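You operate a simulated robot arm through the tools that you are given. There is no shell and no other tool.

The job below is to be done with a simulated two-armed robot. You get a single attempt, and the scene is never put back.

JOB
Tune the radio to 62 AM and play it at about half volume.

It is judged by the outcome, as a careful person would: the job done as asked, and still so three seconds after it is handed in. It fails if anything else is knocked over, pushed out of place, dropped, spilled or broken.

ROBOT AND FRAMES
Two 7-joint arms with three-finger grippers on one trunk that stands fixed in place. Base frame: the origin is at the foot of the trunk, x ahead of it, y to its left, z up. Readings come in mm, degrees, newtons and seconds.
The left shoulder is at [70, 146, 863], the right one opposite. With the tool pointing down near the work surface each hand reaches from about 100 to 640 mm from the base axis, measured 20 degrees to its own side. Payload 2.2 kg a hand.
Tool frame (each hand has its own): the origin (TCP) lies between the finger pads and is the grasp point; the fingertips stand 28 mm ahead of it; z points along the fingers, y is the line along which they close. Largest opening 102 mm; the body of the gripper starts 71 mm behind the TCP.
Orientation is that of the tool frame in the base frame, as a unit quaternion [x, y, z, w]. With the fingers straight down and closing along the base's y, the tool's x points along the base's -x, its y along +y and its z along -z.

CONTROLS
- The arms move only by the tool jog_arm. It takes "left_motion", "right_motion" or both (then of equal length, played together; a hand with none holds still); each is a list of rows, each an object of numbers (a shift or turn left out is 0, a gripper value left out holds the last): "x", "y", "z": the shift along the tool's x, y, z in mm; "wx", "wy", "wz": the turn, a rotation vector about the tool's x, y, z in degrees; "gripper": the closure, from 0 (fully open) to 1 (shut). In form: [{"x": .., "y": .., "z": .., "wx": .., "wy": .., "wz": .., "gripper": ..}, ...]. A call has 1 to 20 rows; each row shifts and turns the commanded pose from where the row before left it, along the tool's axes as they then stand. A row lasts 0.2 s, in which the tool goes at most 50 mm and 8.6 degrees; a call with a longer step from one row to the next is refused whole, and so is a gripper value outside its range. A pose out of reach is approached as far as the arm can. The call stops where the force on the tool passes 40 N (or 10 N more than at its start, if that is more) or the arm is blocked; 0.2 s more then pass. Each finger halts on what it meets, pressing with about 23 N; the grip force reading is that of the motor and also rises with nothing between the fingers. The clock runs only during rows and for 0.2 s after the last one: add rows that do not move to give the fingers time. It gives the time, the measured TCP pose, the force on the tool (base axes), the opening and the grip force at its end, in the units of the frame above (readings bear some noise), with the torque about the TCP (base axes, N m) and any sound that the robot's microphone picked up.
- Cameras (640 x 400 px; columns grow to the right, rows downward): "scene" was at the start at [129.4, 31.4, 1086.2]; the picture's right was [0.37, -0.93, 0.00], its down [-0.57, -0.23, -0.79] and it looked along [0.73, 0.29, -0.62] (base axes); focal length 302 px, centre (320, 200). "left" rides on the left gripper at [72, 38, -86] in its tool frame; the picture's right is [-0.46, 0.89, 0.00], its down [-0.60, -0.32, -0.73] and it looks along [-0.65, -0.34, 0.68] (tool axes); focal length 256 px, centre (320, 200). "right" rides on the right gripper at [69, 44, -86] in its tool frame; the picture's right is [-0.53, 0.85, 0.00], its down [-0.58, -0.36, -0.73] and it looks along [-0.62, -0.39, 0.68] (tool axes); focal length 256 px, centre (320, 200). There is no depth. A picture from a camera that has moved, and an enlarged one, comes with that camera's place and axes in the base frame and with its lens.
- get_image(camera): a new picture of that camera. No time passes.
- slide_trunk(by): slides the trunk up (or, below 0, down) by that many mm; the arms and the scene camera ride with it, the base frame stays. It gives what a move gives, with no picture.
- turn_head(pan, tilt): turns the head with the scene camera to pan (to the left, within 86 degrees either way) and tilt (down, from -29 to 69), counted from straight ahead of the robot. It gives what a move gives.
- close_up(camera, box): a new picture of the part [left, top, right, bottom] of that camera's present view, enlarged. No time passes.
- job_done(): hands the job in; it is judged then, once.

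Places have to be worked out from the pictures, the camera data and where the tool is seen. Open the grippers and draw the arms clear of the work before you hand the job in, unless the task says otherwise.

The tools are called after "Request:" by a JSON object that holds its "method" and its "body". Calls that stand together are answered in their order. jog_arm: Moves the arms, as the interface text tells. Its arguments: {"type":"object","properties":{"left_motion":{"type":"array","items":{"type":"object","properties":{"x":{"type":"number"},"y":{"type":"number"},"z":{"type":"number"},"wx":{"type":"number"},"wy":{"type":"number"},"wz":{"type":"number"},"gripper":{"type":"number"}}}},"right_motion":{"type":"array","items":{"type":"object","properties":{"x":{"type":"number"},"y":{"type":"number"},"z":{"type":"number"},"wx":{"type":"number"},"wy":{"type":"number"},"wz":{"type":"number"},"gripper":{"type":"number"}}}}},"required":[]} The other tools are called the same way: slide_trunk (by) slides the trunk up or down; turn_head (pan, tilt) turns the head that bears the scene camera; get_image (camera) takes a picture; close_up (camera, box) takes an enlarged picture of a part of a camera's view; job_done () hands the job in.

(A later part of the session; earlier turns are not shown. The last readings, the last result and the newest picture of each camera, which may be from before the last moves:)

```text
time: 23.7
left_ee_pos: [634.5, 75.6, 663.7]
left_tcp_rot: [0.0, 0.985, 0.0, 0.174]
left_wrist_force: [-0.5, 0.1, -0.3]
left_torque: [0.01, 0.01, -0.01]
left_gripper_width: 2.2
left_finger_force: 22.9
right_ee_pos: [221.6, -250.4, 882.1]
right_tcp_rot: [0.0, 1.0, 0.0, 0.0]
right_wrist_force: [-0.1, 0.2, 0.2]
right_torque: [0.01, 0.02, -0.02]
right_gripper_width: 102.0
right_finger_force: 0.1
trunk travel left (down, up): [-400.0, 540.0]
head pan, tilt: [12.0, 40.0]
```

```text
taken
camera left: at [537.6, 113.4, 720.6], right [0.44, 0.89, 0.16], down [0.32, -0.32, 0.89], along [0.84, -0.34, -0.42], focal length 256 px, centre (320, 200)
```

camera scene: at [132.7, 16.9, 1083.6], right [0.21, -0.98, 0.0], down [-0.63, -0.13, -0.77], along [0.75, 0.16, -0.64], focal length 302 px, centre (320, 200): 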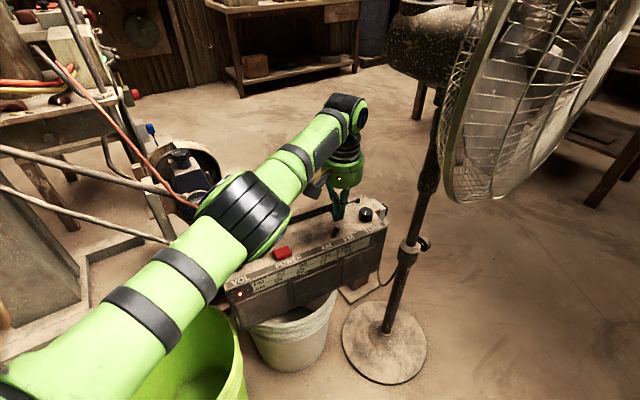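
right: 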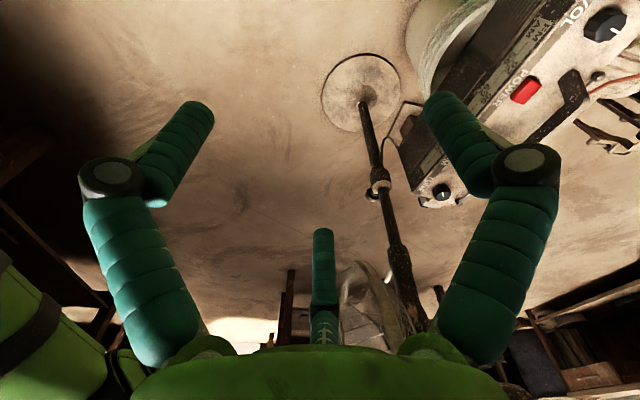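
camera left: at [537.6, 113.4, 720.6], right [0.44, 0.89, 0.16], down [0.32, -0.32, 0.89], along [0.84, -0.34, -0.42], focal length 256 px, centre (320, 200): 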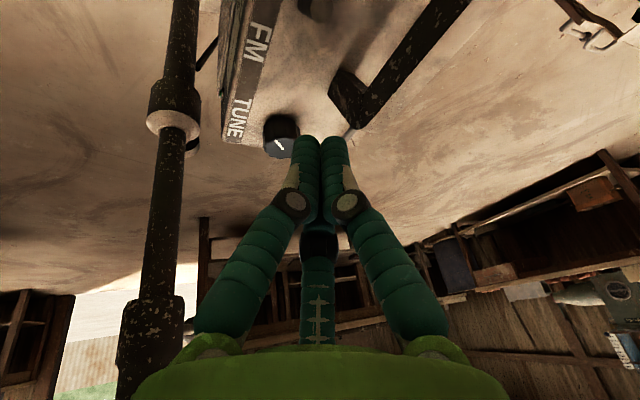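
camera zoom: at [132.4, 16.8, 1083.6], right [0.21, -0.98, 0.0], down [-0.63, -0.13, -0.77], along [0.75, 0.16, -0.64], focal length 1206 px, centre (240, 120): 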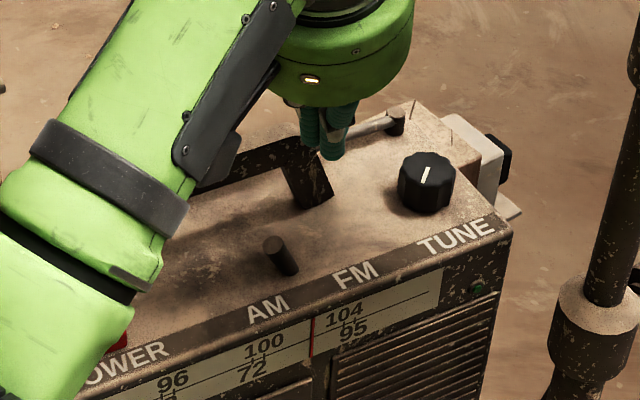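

The lever now stands over at AM. For the TUNE knob at about (715, 18, 568), a vertical tool is out of reach, so I'll back up and set a 25° lean aimed at azimuth -26° with the finger circle turned to stay clear of the handle, half open.

Request:
{"method": "jog_arm", "body": {"left_motion": [{"x": 11.95, "z": -25.65}, {"x": 11.95, "z": -25.65}, {"wy": 7}, {"wy": 7}, {"wy": 6}, {"z": -40}, {"wz": 6.5}, {"wz": 6.5}, {"wz": 6.5}, {"wz": 6.5}, {"wy": -6.25}, {"wy": -6.25}, {"wy": -6.25}, {"wy": -6.25}, {"wz": 7.5, "gripper": 0.54}, {"wz": 7.5}, {"wz": 7.5}, {"wz": 7.5}, {}]}}

Request:
{"method": "get_image", "body": {"camera": "left"}}

Request:
{"method": "get_image", "body": {"camera": "scene"}}

```text
time: 27.7
left_ee_pos: [594.4, 74.5, 743.4]
left_tcp_rot: [0.459, 0.861, 0.007, 0.216]
left_wrist_force: [-0.7, 0.3, -0.7]
left_torque: [-0.03, -0.02, 0.02]
left_gripper_width: 47.1
left_finger_force: 0.0
right_ee_pos: [219.5, -250.1, 883.5]
right_tcp_rot: [0.0, 1.0, 0.0, 0.0]
right_wrist_force: [-0.2, -0.1, -0.2]
right_torque: [0.03, 0.0, -0.02]
right_gripper_width: 101.8
right_finger_force: 0.0
trunk travel left (down, up): [-400.0, 540.0]
head pan, tilt: [12.0, 40.0]
```

```text
taken
camera left: at [557.2, 170.4, 803.2], right [0.92, 0.14, 0.36], down [-0.23, -0.53, 0.82], along [0.31, -0.84, -0.45], focal length 256 px, centre (320, 200)
```

left: 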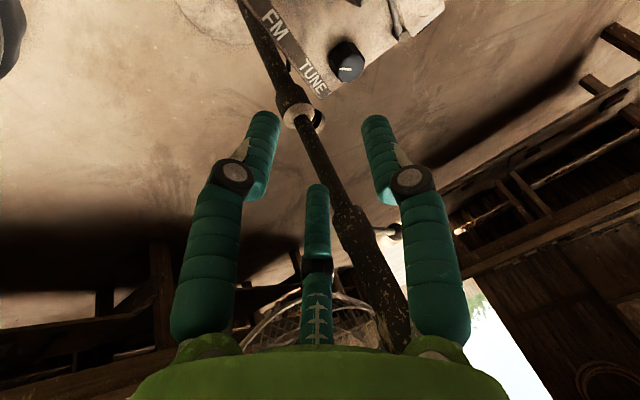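

```text
taken
camera scene: at [132.7, 16.9, 1083.6], right [0.21, -0.98, 0.0], down [-0.63, -0.13, -0.77], along [0.75, 0.16, -0.64], focal length 302 px, centre (320, 200)
```

scene: 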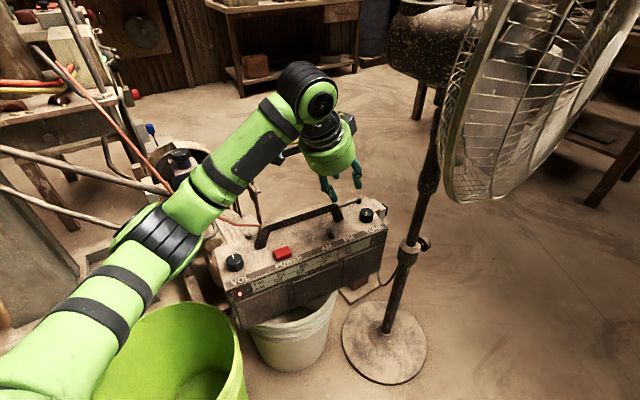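

The orientation came out as planned (lean 25°, azimuth -26°), fingers 47 mm open. I'll slide the trunk down 80 mm to gain horizontal reach; nothing lies under either arm for that drop.

Request:
{"method": "slide_trunk", "body": {"by": -80}}

Request:
{"method": "get_image", "body": {"camera": "scene"}}

```text
time: 28.8
left_ee_pos: [594.8, 76.8, 664.2]
left_tcp_rot: [0.459, 0.862, 0.007, 0.217]
left_wrist_force: [-0.8, -0.3, 0.7]
left_torque: [-0.04, 0.03, -0.02]
left_gripper_width: 47.0
left_finger_force: 0.1
right_ee_pos: [220.5, -250.0, 803.9]
right_tcp_rot: [-0.001, 1.0, 0.0, 0.0]
right_wrist_force: [-0.3, -0.2, -0.2]
right_torque: [0.01, -0.01, 0.0]
right_gripper_width: 102.1
right_finger_force: 0.1
trunk travel left (down, up): [-320.0, 620.0]
head pan, tilt: [12.0, 40.0]
```

```text
taken
camera scene: at [132.4, 16.9, 1003.7], right [0.21, -0.98, 0.0], down [-0.63, -0.13, -0.77], along [0.75, 0.16, -0.64], focal length 302 px, centre (320, 200)
```

scene: 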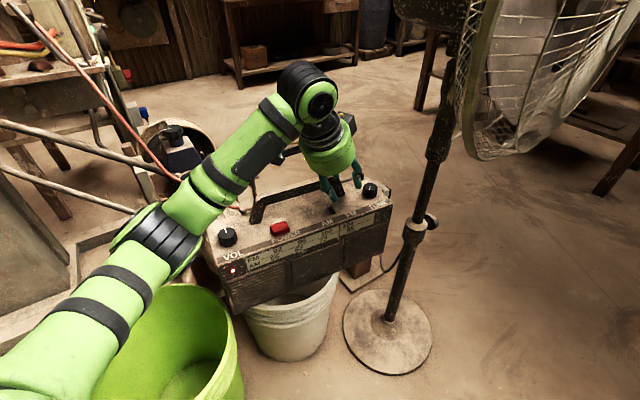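

Now I'll record a close reference view of the dial and then move to the pre-grasp point behind the TUNE knob along the tool axis.

Request:
{"method": "close_up", "body": {"camera": "scene", "box": [225, 175, 405, 290]}}

Request:
{"method": "jog_arm", "body": {"left_motion": [{"x": -13.2, "y": 8.14, "z": 12.72, "gripper": 0.48}, {"x": -13.2, "y": 8.14, "z": 12.72}, {"x": -13.2, "y": 8.14, "z": 12.72}, {"x": -13.2, "y": 8.14, "z": 12.72}, {"x": -13.2, "y": 8.14, "z": 12.72}, {}]}}

Request:
{"method": "get_image", "body": {"camera": "left"}}

Request:
{"method": "close_up", "body": {"camera": "scene", "box": [225, 100, 425, 290]}}

```text
3.48 times, centred on (315, 232) of scene
camera zoom: at [132.4, 16.9, 1003.7], right [0.21, -0.98, 0.0], down [-0.63, -0.13, -0.77], along [0.75, 0.16, -0.64], focal length 1049 px, centre (337, 87)
```

zoom: 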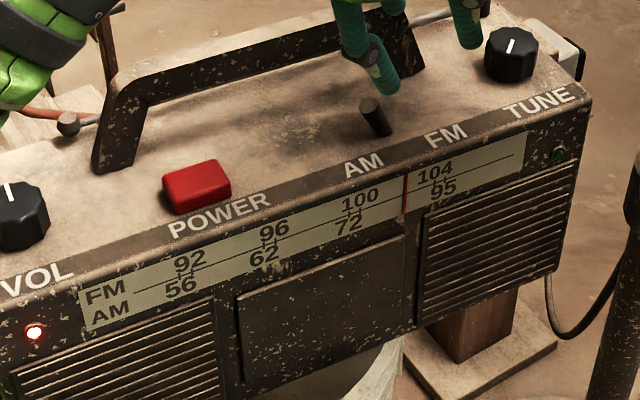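

```text
time: 30.2
left_ee_pos: [681.7, 33.9, 638.8]
left_tcp_rot: [0.458, 0.862, 0.008, 0.216]
left_wrist_force: [-1.1, -0.4, 0.6]
left_torque: [0.0, -0.03, 0.0]
left_gripper_width: 53.1
left_finger_force: 0.0
right_ee_pos: [220.3, -249.9, 803.2]
right_tcp_rot: [0.0, 1.0, 0.0, 0.0]
right_wrist_force: [0.4, -0.8, 0.3]
right_torque: [-0.03, 0.0, -0.01]
right_gripper_width: 102.0
right_finger_force: 0.0
trunk travel left (down, up): [-320.0, 620.0]
head pan, tilt: [12.0, 40.0]
```

```text
taken
camera left: at [644.4, 128.7, 697.7], right [0.92, 0.14, 0.36], down [-0.23, -0.53, 0.82], along [0.31, -0.84, -0.45], focal length 256 px, centre (320, 200)
```

left: 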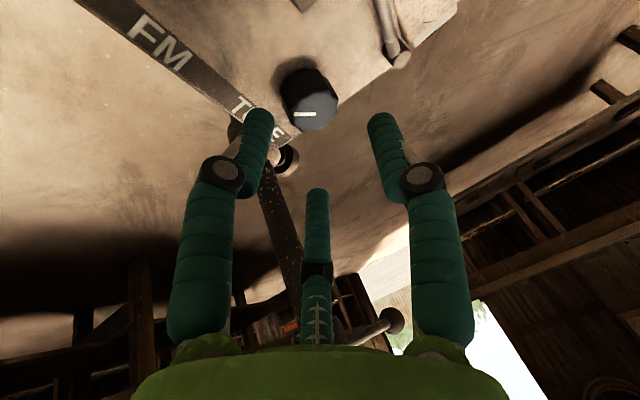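

```text
2.11 times, centred on (325, 195) of scene
camera zoom: at [132.7, 16.9, 1003.6], right [0.21, -0.98, 0.0], down [-0.63, -0.13, -0.77], along [0.75, 0.16, -0.64], focal length 635 px, centre (310, 210)
```

zoom: 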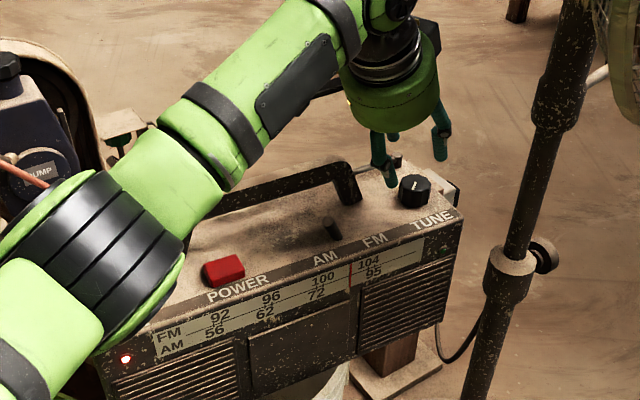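

The dial stays visible from the head in this pose. I'll zoom the left wrist camera on the knob to refine its position before closing in.

Request:
{"method": "close_up", "body": {"camera": "left", "box": [220, 40, 420, 200]}}

Request:
{"method": "close_up", "body": {"camera": "scene", "box": [320, 130, 400, 190]}}

```text
2.50 times, centred on (320, 120) of left
camera zoom: at [644.4, 128.7, 697.7], right [0.92, 0.14, 0.36], down [-0.23, -0.53, 0.82], along [0.31, -0.84, -0.45], focal length 640 px, centre (320, 400)
```

zoom: 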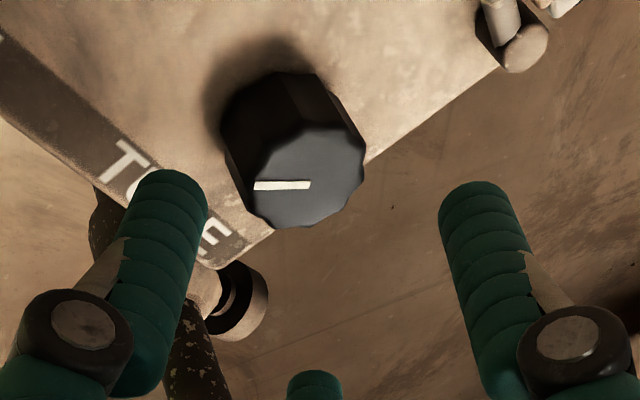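

```text
6.67 times, centred on (360, 160) of scene
camera zoom: at [132.7, 16.9, 1003.6], right [0.21, -0.98, 0.0], down [-0.63, -0.13, -0.77], along [0.75, 0.16, -0.64], focal length 2011 px, centre (53, 467)
```

zoom: 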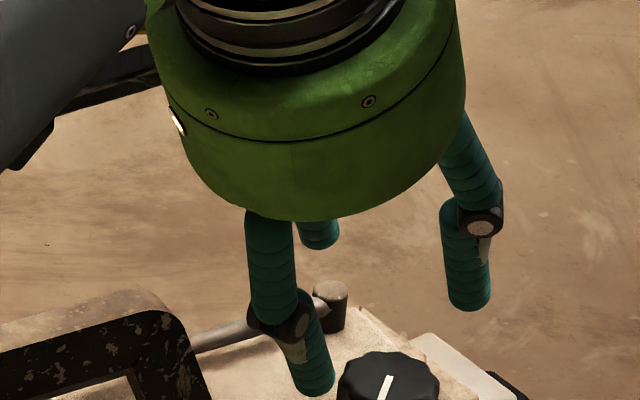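

Combining the latest rays, the knob centre is nearer (706, 19.5) with its top at z ≈ 574, and the finger layout is 90/210/330° in the tool. I'll back off 30 mm and re-spin the hand so one finger faces forward, with a 22° lean, which gives better overlap on the knob.

Request:
{"method": "jog_arm", "body": {"left_motion": [{"z": -30}, {"wz": -7.5}, {"wz": -7.5}, {"wz": -7.5}, {"wz": -7.5}, {"wy": 3}, {"wz": -7.5}, {"wz": -7.5}, {"wz": -7.5}, {"wz": -7.5}, {}]}}

Request:
{"method": "close_up", "body": {"camera": "left", "box": [200, 40, 440, 240]}}

Request:
{"method": "close_up", "body": {"camera": "scene", "box": [225, 80, 425, 290]}}

```text
time: 32.6
left_ee_pos: [671.1, 39.3, 666.3]
left_tcp_rot: [-0.034, 0.981, -0.091, 0.169]
left_wrist_force: [0.3, 0.4, 0.3]
left_torque: [-0.01, -0.02, 0.0]
left_gripper_width: 53.3
left_finger_force: 0.0
right_ee_pos: [221.0, -251.2, 803.1]
right_tcp_rot: [0.0, 1.0, 0.0, 0.0]
right_wrist_force: [-0.5, -0.5, -0.3]
right_torque: [0.03, 0.01, -0.02]
right_gripper_width: 101.9
right_finger_force: 0.1
trunk travel left (down, up): [-320.0, 620.0]
head pan, tilt: [12.0, 40.0]
```

```text
2.00 times, centred on (320, 140) of left
camera zoom: at [572.8, 83.9, 715.3], right [0.4, 0.92, -0.02], down [0.33, -0.13, 0.93], along [0.85, -0.38, -0.36], focal length 512 px, centre (320, 320)
```

zoom: 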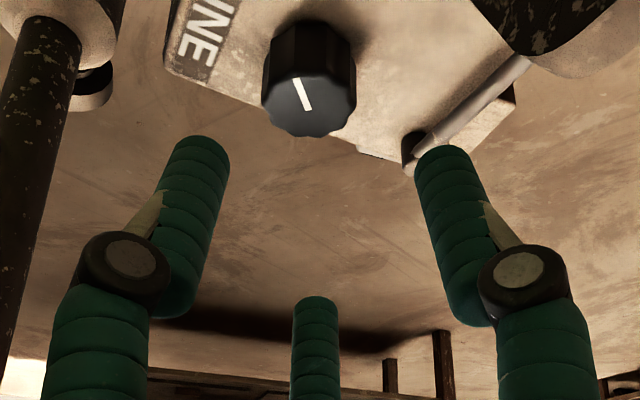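

```text
1.90 times, centred on (325, 185) of scene
camera zoom: at [132.7, 16.9, 1003.6], right [0.21, -0.98, 0.0], down [-0.63, -0.13, -0.77], along [0.75, 0.16, -0.64], focal length 574 px, centre (310, 229)
```

zoom: 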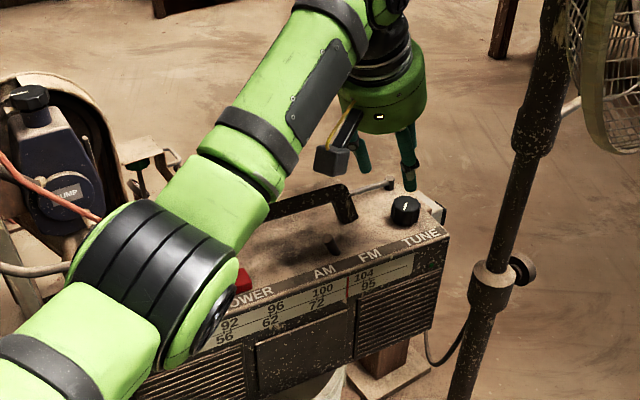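

The wrist view agrees with my estimate: the knob top centre is at tool (-1, -4, 101). I'll centre on it and advance 60 mm along the tool axis, still just above the knob, then check.

Request:
{"method": "jog_arm", "body": {"left_motion": [{"x": 0.3, "y": -2.9, "z": 15}, {"z": 15}, {"z": 15}, {"z": 15}, {}]}}

Request:
{"method": "close_up", "body": {"camera": "left", "box": [200, 40, 440, 240]}}

Request:
{"method": "close_up", "body": {"camera": "scene", "box": [320, 120, 410, 210]}}

```text
time: 33.8
left_ee_pos: [692.0, 27.0, 611.6]
left_tcp_rot: [-0.034, 0.981, -0.089, 0.169]
left_wrist_force: [0.7, -0.7, -0.6]
left_torque: [-0.01, 0.01, 0.02]
left_gripper_width: 53.0
left_finger_force: 0.0
right_ee_pos: [220.6, -249.8, 803.2]
right_tcp_rot: [0.0, 1.0, 0.0, 0.001]
right_wrist_force: [0.5, 0.2, 1.0]
right_torque: [-0.01, 0.03, -0.03]
right_gripper_width: 102.2
right_finger_force: 0.0
trunk travel left (down, up): [-320.0, 620.0]
head pan, tilt: [12.0, 40.0]
```

```text
2.00 times, centred on (320, 140) of left
camera zoom: at [593.5, 71.4, 660.7], right [0.41, 0.91, -0.01], down [0.33, -0.13, 0.93], along [0.85, -0.38, -0.36], focal length 512 px, centre (320, 320)
```

zoom: 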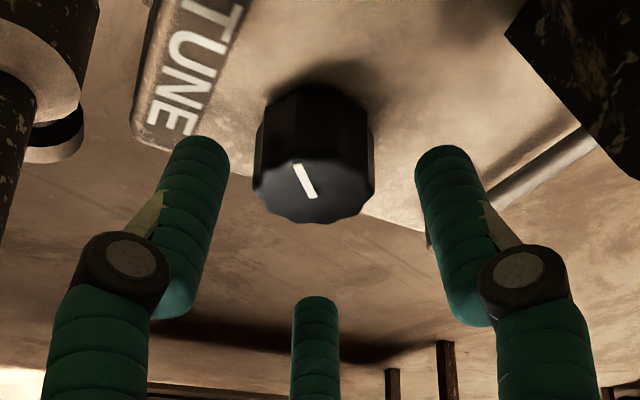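

```text
4.44 times, centred on (365, 165) of scene
camera zoom: at [132.6, 16.9, 1003.6], right [0.21, -0.98, 0.0], down [-0.63, -0.13, -0.77], along [0.75, 0.16, -0.64], focal length 1340 px, centre (120, 356)
```

zoom: 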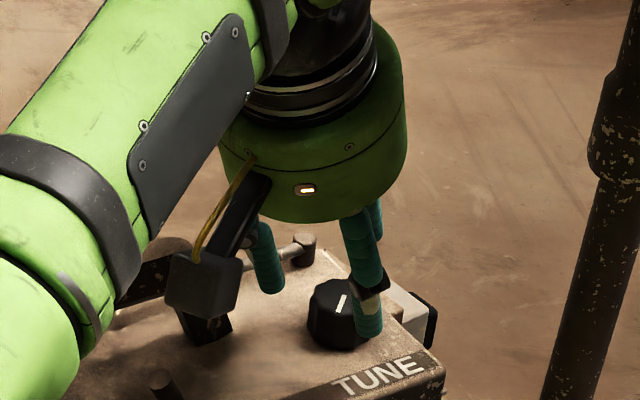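

The knob is centred between the three fingers to about 1 mm. I'll advance the last 22 mm gently, watching for contact.

Request:
{"method": "jog_arm", "body": {"left_motion": [{"z": 5}, {"z": 5}, {"z": 4}, {"z": 3}, {"z": 3}, {"z": 2}]}}

Request:
{"method": "close_up", "body": {"camera": "left", "box": [200, 60, 440, 260]}}

Request:
{"method": "close_up", "body": {"camera": "scene", "box": [320, 120, 410, 210]}}

```text
time: 35.2
left_ee_pos: [698.9, 24.2, 589.4]
left_tcp_rot: [-0.034, 0.981, -0.09, 0.17]
left_wrist_force: [0.4, -0.3, -0.4]
left_torque: [0.02, -0.05, -0.02]
left_gripper_width: 52.9
left_finger_force: 0.0
right_ee_pos: [220.4, -249.0, 803.1]
right_tcp_rot: [0.0, 1.0, 0.0, 0.0]
right_wrist_force: [-0.9, -0.6, -0.5]
right_torque: [0.03, -0.01, -0.02]
right_gripper_width: 102.1
right_finger_force: 0.1
trunk travel left (down, up): [-320.0, 620.0]
head pan, tilt: [12.0, 40.0]
```

```text
2.00 times, centred on (320, 160) of left
camera zoom: at [600.9, 67.7, 639.5], right [0.4, 0.91, -0.01], down [0.33, -0.13, 0.93], along [0.85, -0.38, -0.36], focal length 512 px, centre (320, 280)
```

zoom: 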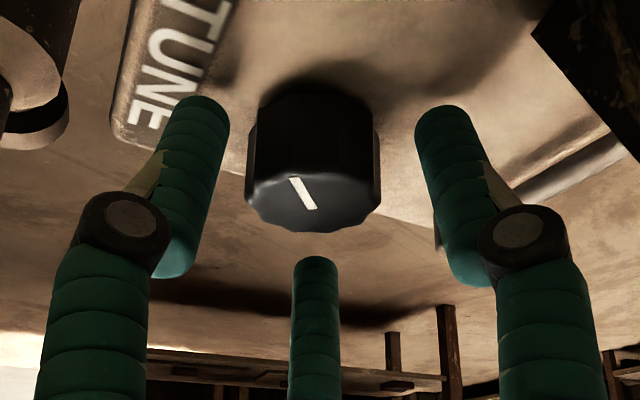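

```text
4.44 times, centred on (365, 165) of scene
camera zoom: at [132.6, 16.9, 1003.6], right [0.21, -0.98, 0.0], down [-0.63, -0.13, -0.77], along [0.75, 0.16, -0.64], focal length 1340 px, centre (120, 356)
```

zoom: 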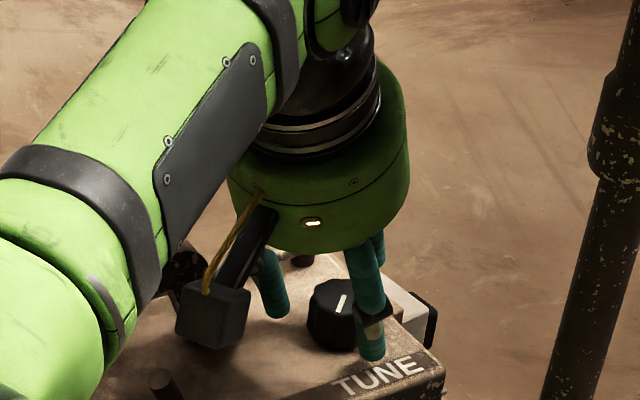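

No contact yet and the knob sits centred. I'll sink a little deeper and close the fingers gradually, watching the grip reading.

Request:
{"method": "jog_arm", "body": {"left_motion": [{"z": 2}, {"gripper": 0.62}, {"z": 1}, {"z": 1}, {"gripper": 0.66}, {}, {"gripper": 0.7}, {}]}}

Request:
{"method": "close_up", "body": {"camera": "left", "box": [200, 60, 440, 260]}}

```text
time: 37.0
left_ee_pos: [699.8, 22.6, 587.1]
left_tcp_rot: [-0.035, 0.981, -0.09, 0.169]
left_wrist_force: [-1.6, -2.1, 0.2]
left_torque: [-0.08, 0.16, 0.0]
left_gripper_width: 36.1
left_finger_force: 23.1
right_ee_pos: [220.0, -250.6, 802.6]
right_tcp_rot: [0.0, 1.0, 0.0, 0.0]
right_wrist_force: [0.5, 0.0, -0.4]
right_torque: [-0.01, 0.02, -0.01]
right_gripper_width: 101.9
right_finger_force: 0.0
trunk travel left (down, up): [-320.0, 620.0]
head pan, tilt: [12.0, 40.0]
```

```text
2.00 times, centred on (320, 160) of left
camera zoom: at [602.4, 66.8, 636.4], right [0.4, 0.91, -0.01], down [0.33, -0.13, 0.93], along [0.85, -0.38, -0.36], focal length 512 px, centre (320, 280)
```

zoom: 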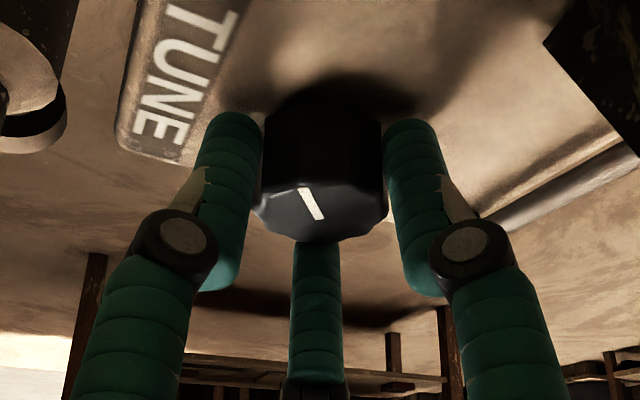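

The knob is gripped (36 mm, 23 N) with little side load. I'll turn it 18° counterclockwise by swinging the hand about the knob's vertical axis and see how the needle responds.

Request:
{"method": "jog_arm", "body": {"left_motion": [{"x": 0.37, "y": -0.63, "wx": -1.95, "wy": -1.12, "wz": -5.56}, {"x": 0.37, "y": -0.63, "wx": -1.95, "wy": -1.12, "wz": -5.56}, {"x": 0.37, "y": -0.63, "wx": -1.95, "wy": -1.12, "wz": -5.56}, {}]}}

Request:
{"method": "close_up", "body": {"camera": "scene", "box": [225, 175, 405, 290]}}

Request:
{"method": "close_up", "body": {"camera": "left", "box": [200, 60, 440, 260]}}

```text
time: 38.0
left_ee_pos: [700.0, 20.8, 587.4]
left_tcp_rot: [-0.188, 0.963, -0.062, 0.181]
left_wrist_force: [3.9, -2.4, 0.3]
left_torque: [-0.12, -0.03, -0.03]
left_gripper_width: 35.9
left_finger_force: 23.0
right_ee_pos: [221.2, -250.0, 803.0]
right_tcp_rot: [0.0, 1.0, 0.0, 0.0]
right_wrist_force: [0.0, 1.2, -0.8]
right_torque: [-0.01, -0.01, 0.04]
right_gripper_width: 102.1
right_finger_force: 0.1
trunk travel left (down, up): [-320.0, 620.0]
head pan, tilt: [12.0, 40.0]
```

```text
3.48 times, centred on (315, 232) of scene
camera zoom: at [133.0, 16.5, 1003.6], right [0.21, -0.98, 0.0], down [-0.63, -0.13, -0.77], along [0.75, 0.16, -0.64], focal length 1049 px, centre (337, 87)
```

zoom: 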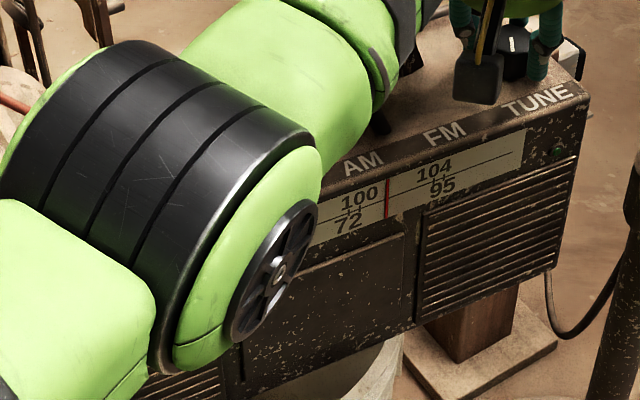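

```text
2.00 times, centred on (320, 160) of left
camera zoom: at [592.8, 32.1, 636.3], right [0.1, 0.99, -0.01], down [0.36, -0.02, 0.93], along [0.93, -0.1, -0.36], focal length 512 px, centre (320, 280)
```

zoom: 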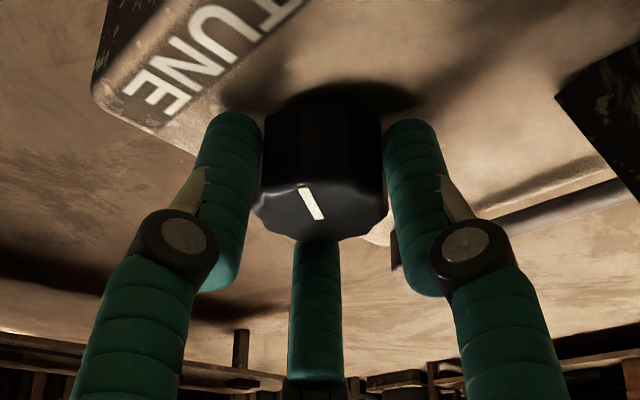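

The knob turned with the hand and the needle moved left (lower), roughly one zoomed pixel per degree, so I need about 100-110° more. I'll continue another 18° in this stroke.

Request:
{"method": "jog_arm", "body": {"left_motion": [{"x": 0.37, "y": -0.63, "wx": -1.95, "wy": -1.12, "wz": -5.56}, {"x": 0.37, "y": -0.63, "wx": -1.95, "wy": -1.12, "wz": -5.56}, {"x": 0.37, "y": -0.63, "wx": -1.95, "wy": -1.12, "wz": -5.56}, {}]}}

Request:
{"method": "get_image", "body": {"camera": "scene"}}

Request:
{"method": "close_up", "body": {"camera": "left", "box": [200, 60, 440, 260]}}

```text
time: 39.0
left_ee_pos: [693.3, 20.0, 589.2]
left_tcp_rot: [-0.335, 0.922, -0.034, 0.191]
left_wrist_force: [7.3, -10.0, 10.4]
left_torque: [-0.49, 0.14, -0.09]
left_gripper_width: 35.9
left_finger_force: 23.0
left hand out of reach, approached as far as the arm can: row 3
right_ee_pos: [219.9, -251.1, 802.1]
right_tcp_rot: [0.001, 1.0, 0.001, 0.001]
right_wrist_force: [-0.1, 0.3, 0.0]
right_torque: [-0.01, -0.02, 0.03]
right_gripper_width: 102.1
right_finger_force: 0.0
trunk travel left (down, up): [-320.0, 620.0]
head pan, tilt: [12.0, 40.0]
```

```text
taken
camera scene: at [131.9, 16.0, 1003.9], right [0.21, -0.98, 0.0], down [-0.63, -0.13, -0.77], along [0.75, 0.16, -0.64], focal length 302 px, centre (320, 200)
```

scene: 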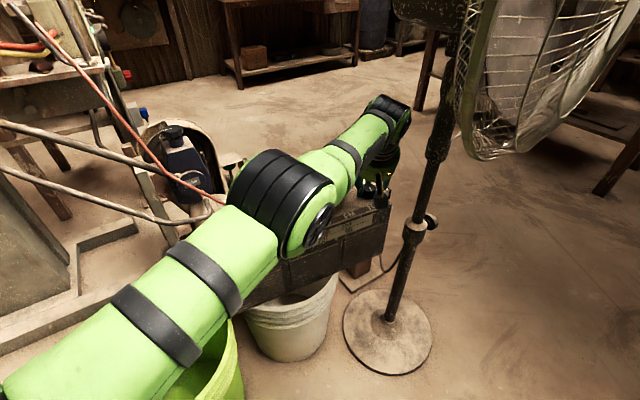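

```text
2.00 times, centred on (320, 160) of left
camera zoom: at [587.5, -2.5, 637.6], right [-0.21, 0.98, -0.02], down [0.34, 0.09, 0.94], along [0.92, 0.19, -0.35], focal length 512 px, centre (320, 280)
```

zoom: 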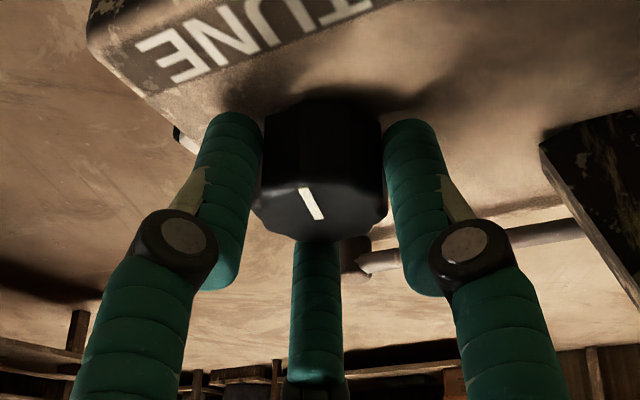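

The last step ran out of reach and the hand was drawn back about 5 mm while still gripping (16 N), so the radio may have been tugged. I'll compare the radio's position now with the earlier reference view before doing anything else.

Request:
{"method": "close_up", "body": {"camera": "scene", "box": [225, 175, 405, 290]}}

Request:
{"method": "close_up", "body": {"camera": "scene", "box": [340, 180, 430, 300]}}

```text
3.48 times, centred on (315, 232) of scene
camera zoom: at [131.9, 16.0, 1003.9], right [0.21, -0.98, 0.0], down [-0.63, -0.13, -0.77], along [0.75, 0.16, -0.64], focal length 1049 px, centre (337, 87)
```

zoom: 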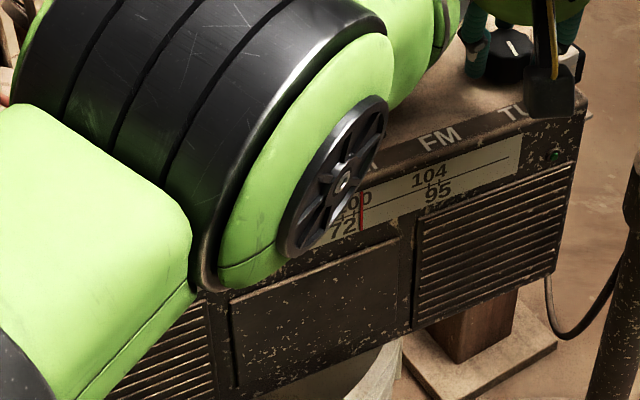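

```text
3.33 times, centred on (385, 240) of scene
camera zoom: at [131.9, 16.0, 1003.9], right [0.21, -0.98, 0.0], down [-0.63, -0.13, -0.77], along [0.75, 0.16, -0.64], focal length 1005 px, centre (103, 67)
```

zoom: 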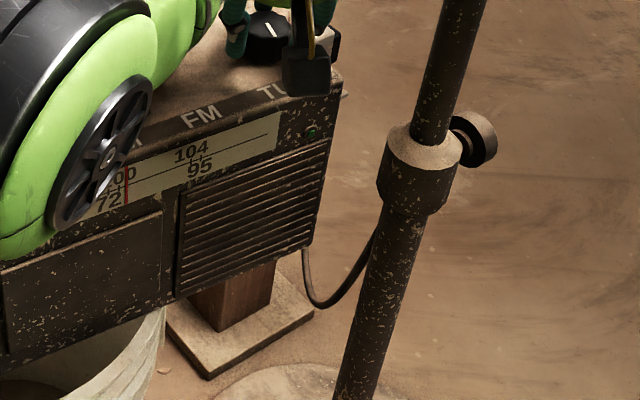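

The radio's top edge appears shifted about 3-4 mm left versus the reference (less at the bottom), i.e. it is being tipped by the pull. I'll swing back 6° and carry the knob back to its original place to unload it, then check the force.

Request:
{"method": "jog_arm", "body": {"left_motion": [{"x": -1.87, "y": -2.02, "z": 2.05, "wx": 0.97, "wy": 0.56, "wz": 2.78}, {"x": -1.87, "y": -2.02, "z": 2.05, "wx": 0.97, "wy": 0.56, "wz": 2.78}, {}]}}

Request:
{"method": "close_up", "body": {"camera": "scene", "box": [225, 175, 405, 290]}}

```text
time: 39.8
left_ee_pos: [695.9, 20.7, 587.5]
left_tcp_rot: [-0.286, 0.939, -0.043, 0.187]
left_wrist_force: [-4.7, -8.9, 14.5]
left_torque: [-0.34, 0.44, -0.06]
left_gripper_width: 35.9
left_finger_force: 23.0
right_ee_pos: [218.1, -250.8, 804.1]
right_tcp_rot: [-0.001, 1.0, 0.001, 0.002]
right_wrist_force: [-0.4, 0.5, 0.1]
right_torque: [-0.04, -0.01, -0.02]
right_gripper_width: 102.2
right_finger_force: 0.0
trunk travel left (down, up): [-320.0, 620.0]
head pan, tilt: [12.0, 40.0]
```

```text
3.48 times, centred on (315, 232) of scene
camera zoom: at [130.0, 16.0, 1004.1], right [0.21, -0.98, 0.0], down [-0.63, -0.13, -0.77], along [0.75, 0.16, -0.64], focal length 1049 px, centre (337, 87)
```

zoom: 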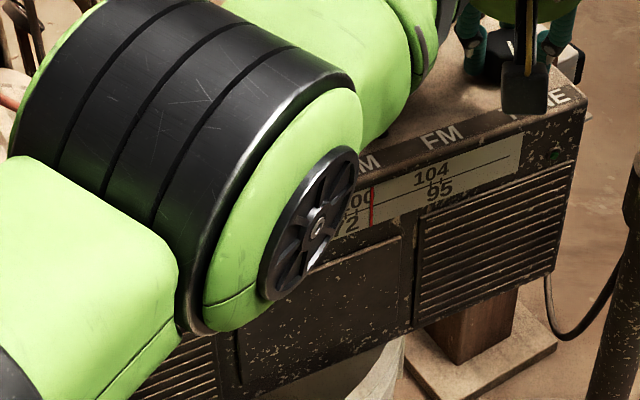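

The hand is still loaded (about 15 N down) and the reach limit prevents pushing fully back, so the knob now sits roughly at (703, 21), about 3 mm from where it was. I'll back off slightly to unload and open the fingers, then re-measure everything.

Request:
{"method": "jog_arm", "body": {"left_motion": [{"z": -0.7}, {"z": -0.7}, {"gripper": 0.6}, {"gripper": 0.48}, {}]}}

Request:
{"method": "close_up", "body": {"camera": "scene", "box": [225, 175, 405, 290]}}

Request:
{"method": "close_up", "body": {"camera": "left", "box": [200, 60, 440, 260]}}

```text
time: 41.0
left_ee_pos: [697.4, 21.5, 585.3]
left_tcp_rot: [-0.288, 0.939, -0.042, 0.185]
left_wrist_force: [-0.5, -0.7, 0.6]
left_torque: [0.01, 0.0, -0.01]
left_gripper_width: 53.2
left_finger_force: 0.1
right_ee_pos: [220.4, -248.8, 802.8]
right_tcp_rot: [0.0, 1.0, 0.0, 0.0]
right_wrist_force: [0.3, 0.1, -0.5]
right_torque: [0.02, 0.01, -0.02]
right_gripper_width: 102.2
right_finger_force: 0.0
trunk travel left (down, up): [-320.0, 620.0]
head pan, tilt: [12.0, 40.0]
```

```text
3.48 times, centred on (315, 232) of scene
camera zoom: at [132.7, 16.9, 1003.5], right [0.21, -0.98, 0.0], down [-0.63, -0.13, -0.77], along [0.75, 0.16, -0.64], focal length 1049 px, centre (337, 87)
```

zoom: 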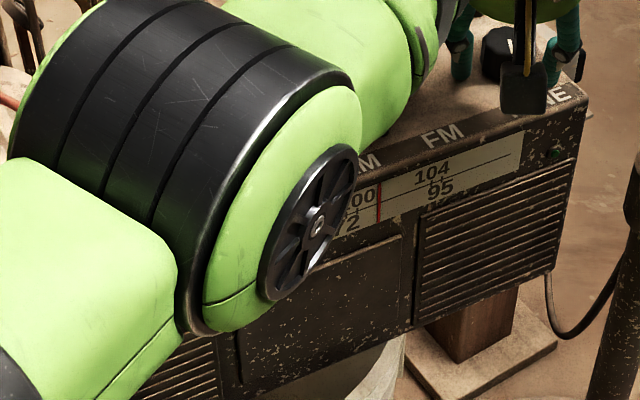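

```text
2.00 times, centred on (320, 160) of left
camera zoom: at [591.2, 10.4, 634.0], right [-0.11, 0.99, -0.01], down [0.36, 0.05, 0.93], along [0.93, 0.09, -0.36], focal length 512 px, centre (320, 280)
```

zoom: 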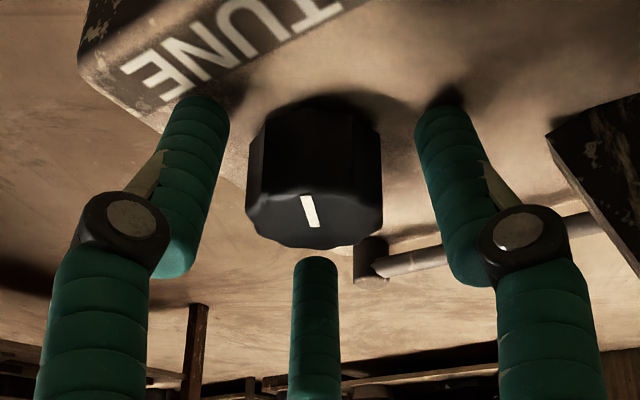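

Everything is unloaded now; the radio has shifted only about 3 mm and the knob sits at about (703, 21), still centred in the open fingers. I'll swing back 28° with the fingers open, regrip, and turn 24° counterclockwise, staying well inside the reach.

Request:
{"method": "jog_arm", "body": {"left_motion": [{"z": -3}, {"x": -0.345, "y": 0.588, "wx": 1.82, "wy": 1.045, "wz": 5.19}, {"x": -0.345, "y": 0.588, "wx": 1.82, "wy": 1.045, "wz": 5.19}, {"x": -0.345, "y": 0.588, "wx": 1.82, "wy": 1.045, "wz": 5.19}, {"x": -0.345, "y": 0.588, "wx": 1.82, "wy": 1.045, "wz": 5.19}, {"x": -0.345, "y": 0.588, "wx": 1.82, "wy": 1.045, "wz": 5.19}, {}]}}

Request:
{"method": "close_up", "body": {"camera": "left", "box": [200, 60, 440, 260]}}

Request:
{"method": "close_up", "body": {"camera": "scene", "box": [225, 175, 405, 290]}}

```text
time: 42.6
left_ee_pos: [697.9, 24.8, 588.5]
left_tcp_rot: [-0.05, 0.98, -0.087, 0.169]
left_wrist_force: [0.7, -1.3, 0.5]
left_torque: [0.03, 0.03, 0.01]
left_gripper_width: 53.3
left_finger_force: 0.2
right_ee_pos: [218.8, -249.8, 801.8]
right_tcp_rot: [0.0, 1.0, 0.0, 0.0]
right_wrist_force: [0.3, 0.5, 0.3]
right_torque: [0.0, 0.01, -0.02]
right_gripper_width: 101.9
right_finger_force: 0.0
trunk travel left (down, up): [-320.0, 620.0]
head pan, tilt: [12.0, 40.0]
```

```text
2.00 times, centred on (320, 160) of left
camera zoom: at [598.2, 65.3, 637.6], right [0.37, 0.93, -0.02], down [0.34, -0.12, 0.93], along [0.86, -0.35, -0.36], focal length 512 px, centre (320, 280)
```

zoom: 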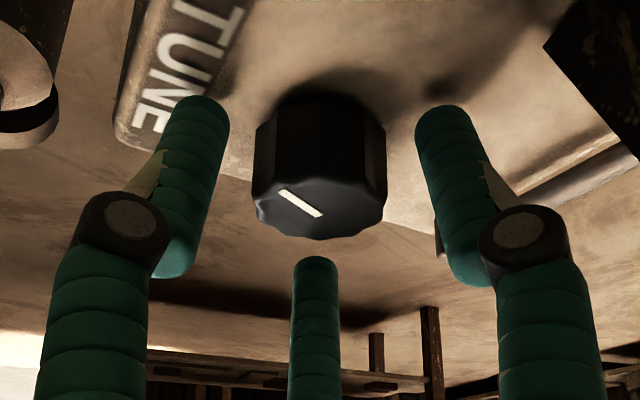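

```text
3.48 times, centred on (315, 232) of scene
camera zoom: at [132.7, 16.9, 1003.6], right [0.21, -0.98, 0.0], down [-0.63, -0.13, -0.77], along [0.75, 0.16, -0.64], focal length 1049 px, centre (337, 87)
```

zoom: 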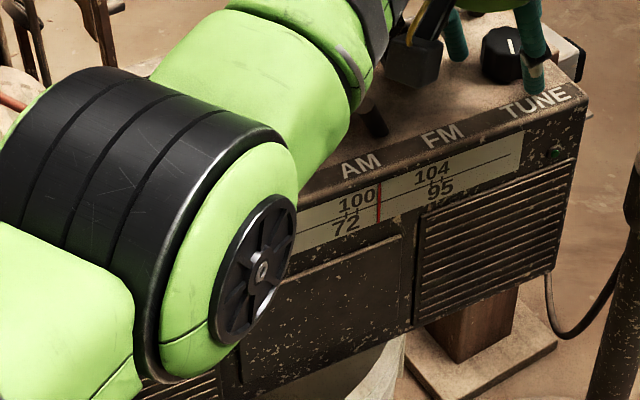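

The knob is centred again in the fingers (within about 1 mm). I'll lower 1.5 mm, grip, and turn 24° counterclockwise.

Request:
{"method": "jog_arm", "body": {"left_motion": [{"z": 1.5}, {"gripper": 0.62}, {"gripper": 0.7}, {}, {"x": 0.37, "y": -0.63, "wx": -1.95, "wy": -1.12, "wz": -5.56}, {"x": 0.37, "y": -0.63, "wx": -1.95, "wy": -1.12, "wz": -5.56}, {"x": 0.37, "y": -0.63, "wx": -1.95, "wy": -1.12, "wz": -5.56}, {"x": 0.37, "y": -0.63, "wx": -1.95, "wy": -1.12, "wz": -5.56}, {}]}}

Request:
{"method": "close_up", "body": {"camera": "scene", "box": [225, 175, 405, 290]}}

Request:
{"method": "close_up", "body": {"camera": "left", "box": [200, 60, 440, 260]}}

```text
time: 44.6
left_ee_pos: [696.7, 21.9, 586.9]
left_tcp_rot: [-0.255, 0.948, -0.049, 0.184]
left_wrist_force: [2.9, -3.8, 1.9]
left_torque: [-0.2, 0.11, -0.03]
left_gripper_width: 35.7
left_finger_force: 22.5
right_ee_pos: [219.7, -250.2, 804.9]
right_tcp_rot: [0.001, 1.0, 0.0, 0.0]
right_wrist_force: [-0.3, 0.2, 0.0]
right_torque: [-0.01, 0.0, 0.02]
right_gripper_width: 101.9
right_finger_force: 0.0
trunk travel left (down, up): [-320.0, 620.0]
head pan, tilt: [12.0, 40.0]
```

```text
3.48 times, centred on (315, 232) of scene
camera zoom: at [132.7, 16.5, 1003.6], right [0.21, -0.98, 0.0], down [-0.63, -0.13, -0.77], along [0.75, 0.16, -0.64], focal length 1049 px, centre (337, 87)
```

zoom: 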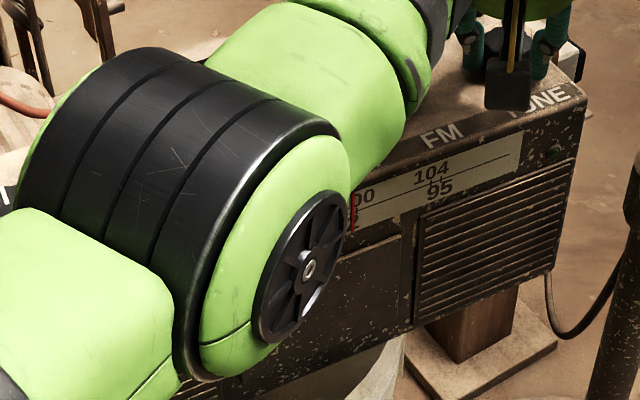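

```text
2.00 times, centred on (320, 160) of left
camera zoom: at [589.9, 17.6, 636.4], right [-0.04, 1.0, -0.01], down [0.36, 0.03, 0.93], along [0.93, 0.03, -0.36], focal length 512 px, centre (320, 280)
```

zoom: 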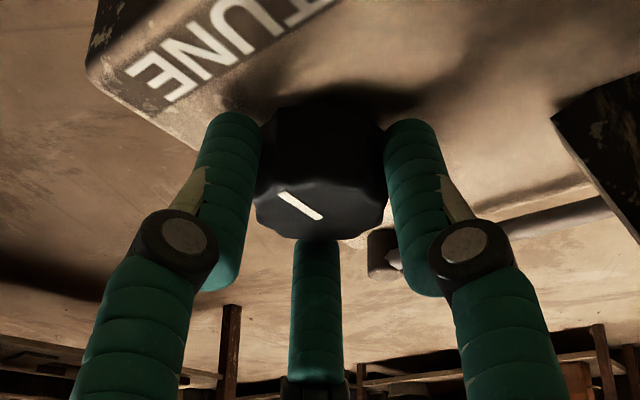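

That turned smoothly (needle moved about 27 px, forces around 5 N). I'll repeat the same cycle: open, swing back 24°, regrip, turn 24°.

Request:
{"method": "jog_arm", "body": {"left_motion": [{"gripper": 0.6}, {"gripper": 0.48}, {"z": -1.5}, {"x": -0.37, "y": 0.63, "wx": 1.95, "wy": 1.12, "wz": 5.56}, {"x": -0.37, "y": 0.63, "wx": 1.95, "wy": 1.12, "wz": 5.56}, {"x": -0.37, "y": 0.63, "wx": 1.95, "wy": 1.12, "wz": 5.56}, {"x": -0.37, "y": 0.63, "wx": 1.95, "wy": 1.12, "wz": 5.56}, {"z": 1.5}, {"gripper": 0.62}, {"gripper": 0.7}, {}, {"x": 0.37, "y": -0.63, "wx": -1.95, "wy": -1.12, "wz": -5.56}, {"x": 0.37, "y": -0.63, "wx": -1.95, "wy": -1.12, "wz": -5.56}, {"x": 0.37, "y": -0.63, "wx": -1.95, "wy": -1.12, "wz": -5.56}, {"x": 0.37, "y": -0.63, "wx": -1.95, "wy": -1.12, "wz": -5.56}, {}]}}

Request:
{"method": "close_up", "body": {"camera": "scene", "box": [225, 175, 405, 290]}}

Request:
{"method": "close_up", "body": {"camera": "left", "box": [200, 60, 440, 260]}}

```text
time: 48.0
left_ee_pos: [696.3, 22.6, 587.0]
left_tcp_rot: [-0.255, 0.948, -0.05, 0.184]
left_wrist_force: [2.0, -3.4, 1.4]
left_torque: [-0.15, 0.27, -0.01]
left_gripper_width: 35.8
left_finger_force: 23.5
right_ee_pos: [220.4, -250.4, 803.4]
right_tcp_rot: [0.0, 1.0, 0.0, 0.0]
right_wrist_force: [0.3, 0.6, -0.7]
right_torque: [0.01, -0.01, -0.02]
right_gripper_width: 101.8
right_finger_force: 0.1
trunk travel left (down, up): [-320.0, 620.0]
head pan, tilt: [12.0, 40.0]
```

```text
3.48 times, centred on (315, 232) of scene
camera zoom: at [132.7, 16.5, 1003.6], right [0.21, -0.98, 0.0], down [-0.63, -0.13, -0.77], along [0.75, 0.16, -0.64], focal length 1049 px, centre (337, 87)
```

zoom: 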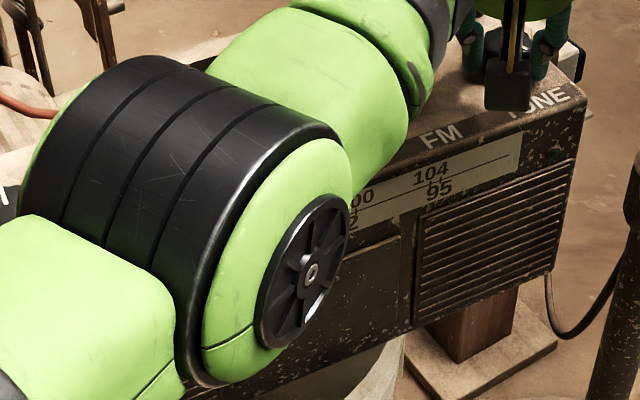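

```text
2.00 times, centred on (320, 160) of left
camera zoom: at [589.3, 17.8, 636.6], right [-0.04, 1.0, -0.01], down [0.36, 0.03, 0.93], along [0.93, 0.03, -0.36], focal length 512 px, centre (320, 280)
```

zoom: 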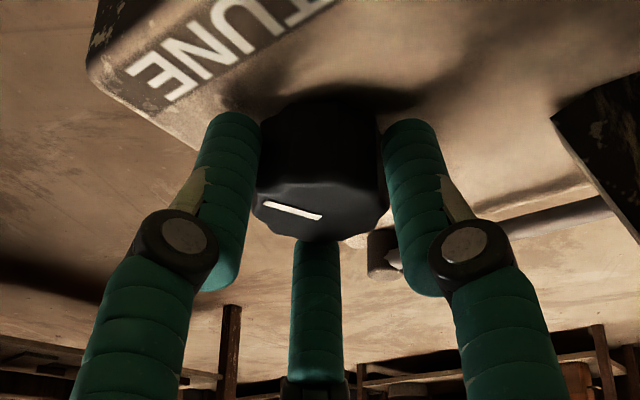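

The grip cycle works the same, but the elbow now hides the needle. By the measured rate (about 19° per FM-MHz) roughly 60° remain, so I'll do another 24° stroke and watch the green LED and the sound.

Request:
{"method": "jog_arm", "body": {"left_motion": [{"gripper": 0.6}, {"gripper": 0.48}, {"z": -1.5}, {"x": -0.37, "y": 0.63, "wx": 1.95, "wy": 1.12, "wz": 5.56}, {"x": -0.37, "y": 0.63, "wx": 1.95, "wy": 1.12, "wz": 5.56}, {"x": -0.37, "y": 0.63, "wx": 1.95, "wy": 1.12, "wz": 5.56}, {"x": -0.37, "y": 0.63, "wx": 1.95, "wy": 1.12, "wz": 5.56}, {"z": 1.5}, {"gripper": 0.62}, {"gripper": 0.7}, {}, {"x": 0.37, "y": -0.63, "wx": -1.95, "wy": -1.12, "wz": -5.56}, {"x": 0.37, "y": -0.63, "wx": -1.95, "wy": -1.12, "wz": -5.56}, {"x": 0.37, "y": -0.63, "wx": -1.95, "wy": -1.12, "wz": -5.56}, {"x": 0.37, "y": -0.63, "wx": -1.95, "wy": -1.12, "wz": -5.56}, {}]}}

Request:
{"method": "close_up", "body": {"camera": "scene", "box": [225, 175, 405, 290]}}

Request:
{"method": "close_up", "body": {"camera": "left", "box": [200, 60, 440, 260]}}

```text
time: 51.4
left_ee_pos: [695.5, 21.4, 587.3]
left_tcp_rot: [-0.255, 0.948, -0.05, 0.184]
left_wrist_force: [1.9, -2.1, 2.0]
left_torque: [-0.21, 0.06, -0.03]
left_gripper_width: 35.8
left_finger_force: 23.0
right_ee_pos: [220.6, -250.7, 802.9]
right_tcp_rot: [0.0, 1.0, -0.001, 0.0]
right_wrist_force: [-1.1, 0.4, 0.5]
right_torque: [-0.01, 0.0, -0.01]
right_gripper_width: 102.2
right_finger_force: 0.0
trunk travel left (down, up): [-320.0, 620.0]
head pan, tilt: [12.0, 40.0]
```

```text
3.48 times, centred on (315, 232) of scene
camera zoom: at [132.6, 16.6, 1003.6], right [0.21, -0.98, 0.0], down [-0.63, -0.13, -0.77], along [0.75, 0.16, -0.64], focal length 1049 px, centre (337, 87)
```

zoom: 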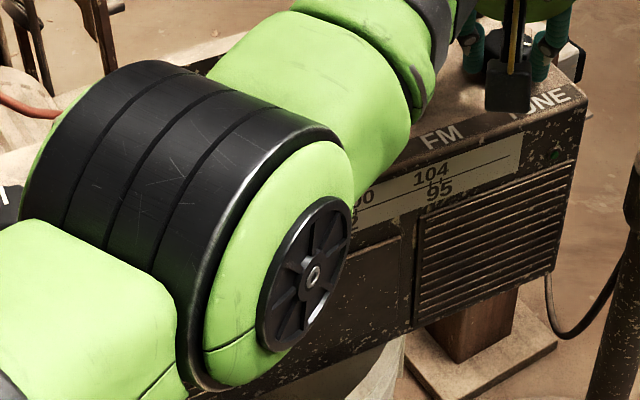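

```text
2.00 times, centred on (320, 160) of left
camera zoom: at [588.8, 17.4, 636.2], right [-0.04, 1.0, -0.02], down [0.36, 0.03, 0.93], along [0.93, 0.03, -0.36], focal length 512 px, centre (320, 280)
```

zoom: 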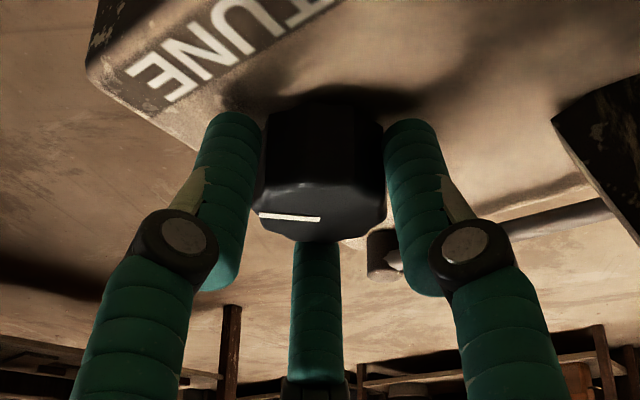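

The knob has turned about 97° so far by its mark, and about 34° should remain. To see the dial behind the elbow, I'll bring the right hand's camera to look at the radio's front from the right side, well clear of the left elbow.

Request:
{"method": "jog_arm", "body": {"right_motion": [{"x": -14.2, "y": 18.3, "z": 28.2}, {"x": -14.2, "y": 18.3, "z": 28.2}, {"x": -14.2, "y": 18.3, "z": 28.2}, {"x": -14.2, "y": 18.3, "z": 28.2}, {"wz": -8}, {"wz": -8}, {"wz": -8}, {"wz": -8}, {"wz": -8}, {"wz": -8}, {"wz": -8}, {"wz": -8}, {"wz": -8}, {}]}}

Request:
{"method": "get_image", "body": {"camera": "right"}}

Request:
{"method": "get_image", "body": {"camera": "scene"}}

```text
time: 54.4
left_ee_pos: [696.2, 21.4, 587.5]
left_tcp_rot: [-0.255, 0.948, -0.048, 0.185]
left_wrist_force: [0.6, -5.6, 2.7]
left_torque: [-0.18, 0.06, -0.07]
left_gripper_width: 35.6
left_finger_force: 23.1
right_ee_pos: [275.6, -176.9, 690.6]
right_tcp_rot: [-0.588, 0.809, 0.0, 0.0]
right_wrist_force: [0.2, 0.1, 0.5]
right_torque: [0.0, 0.02, 0.03]
right_gripper_width: 101.9
right_finger_force: 0.0
trunk travel left (down, up): [-320.0, 620.0]
head pan, tilt: [12.0, 40.0]
```

```text
taken
camera right: at [214.1, -228.9, 775.9], right [-0.64, 0.77, 0.0], down [0.52, 0.44, 0.73], along [0.56, 0.47, -0.68], focal length 256 px, centre (320, 200)
```

right: 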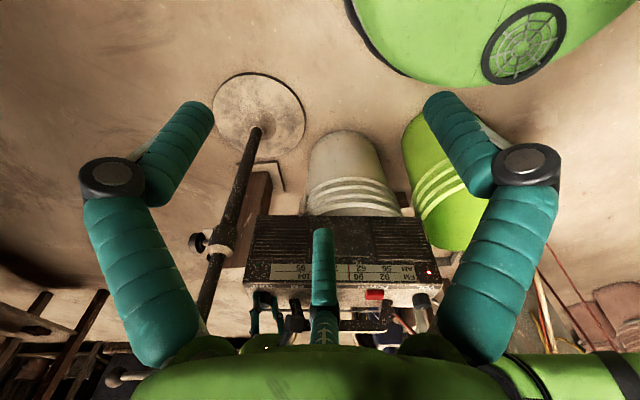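

```text
taken
camera scene: at [132.3, 16.4, 1003.7], right [0.21, -0.98, 0.0], down [-0.63, -0.13, -0.77], along [0.75, 0.16, -0.64], focal length 302 px, centre (320, 200)
```

scene: 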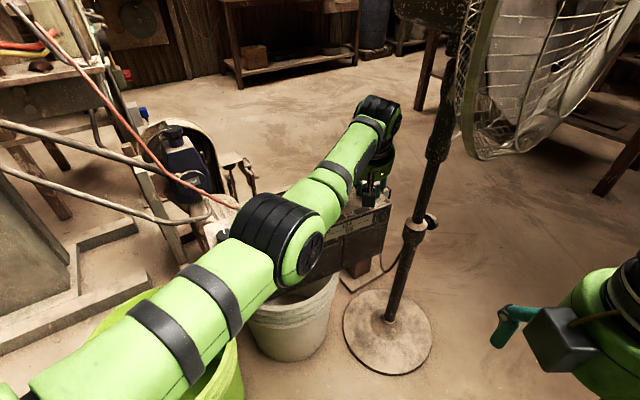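

The right camera sees the dial (upside down), partly behind one of its own fingers. I'll enlarge it.

Request:
{"method": "close_up", "body": {"camera": "right", "box": [240, 220, 450, 330]}}

Request:
{"method": "close_up", "body": {"camera": "right", "box": [330, 250, 430, 300]}}

```text
3.05 times, centred on (345, 275) of right
camera zoom: at [214.1, -228.9, 775.9], right [-0.64, 0.77, 0.0], down [0.52, 0.44, 0.73], along [0.56, 0.47, -0.68], focal length 780 px, centre (244, -29)
```

zoom: 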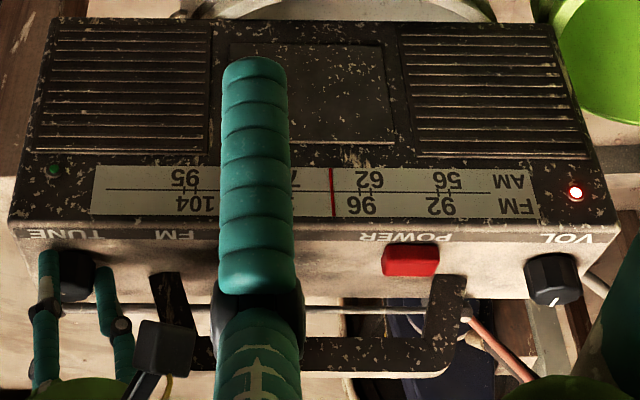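

```text
6.40 times, centred on (380, 275) of right
camera zoom: at [214.1, -228.9, 775.9], right [-0.64, 0.77, 0.0], down [0.52, 0.44, 0.73], along [0.56, 0.47, -0.68], focal length 1638 px, centre (-64, -280)
```

zoom: 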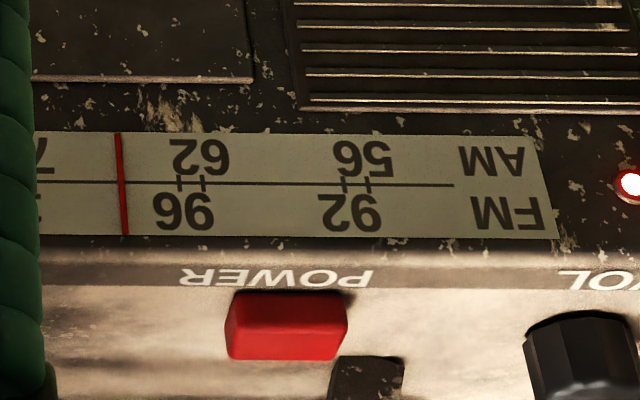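

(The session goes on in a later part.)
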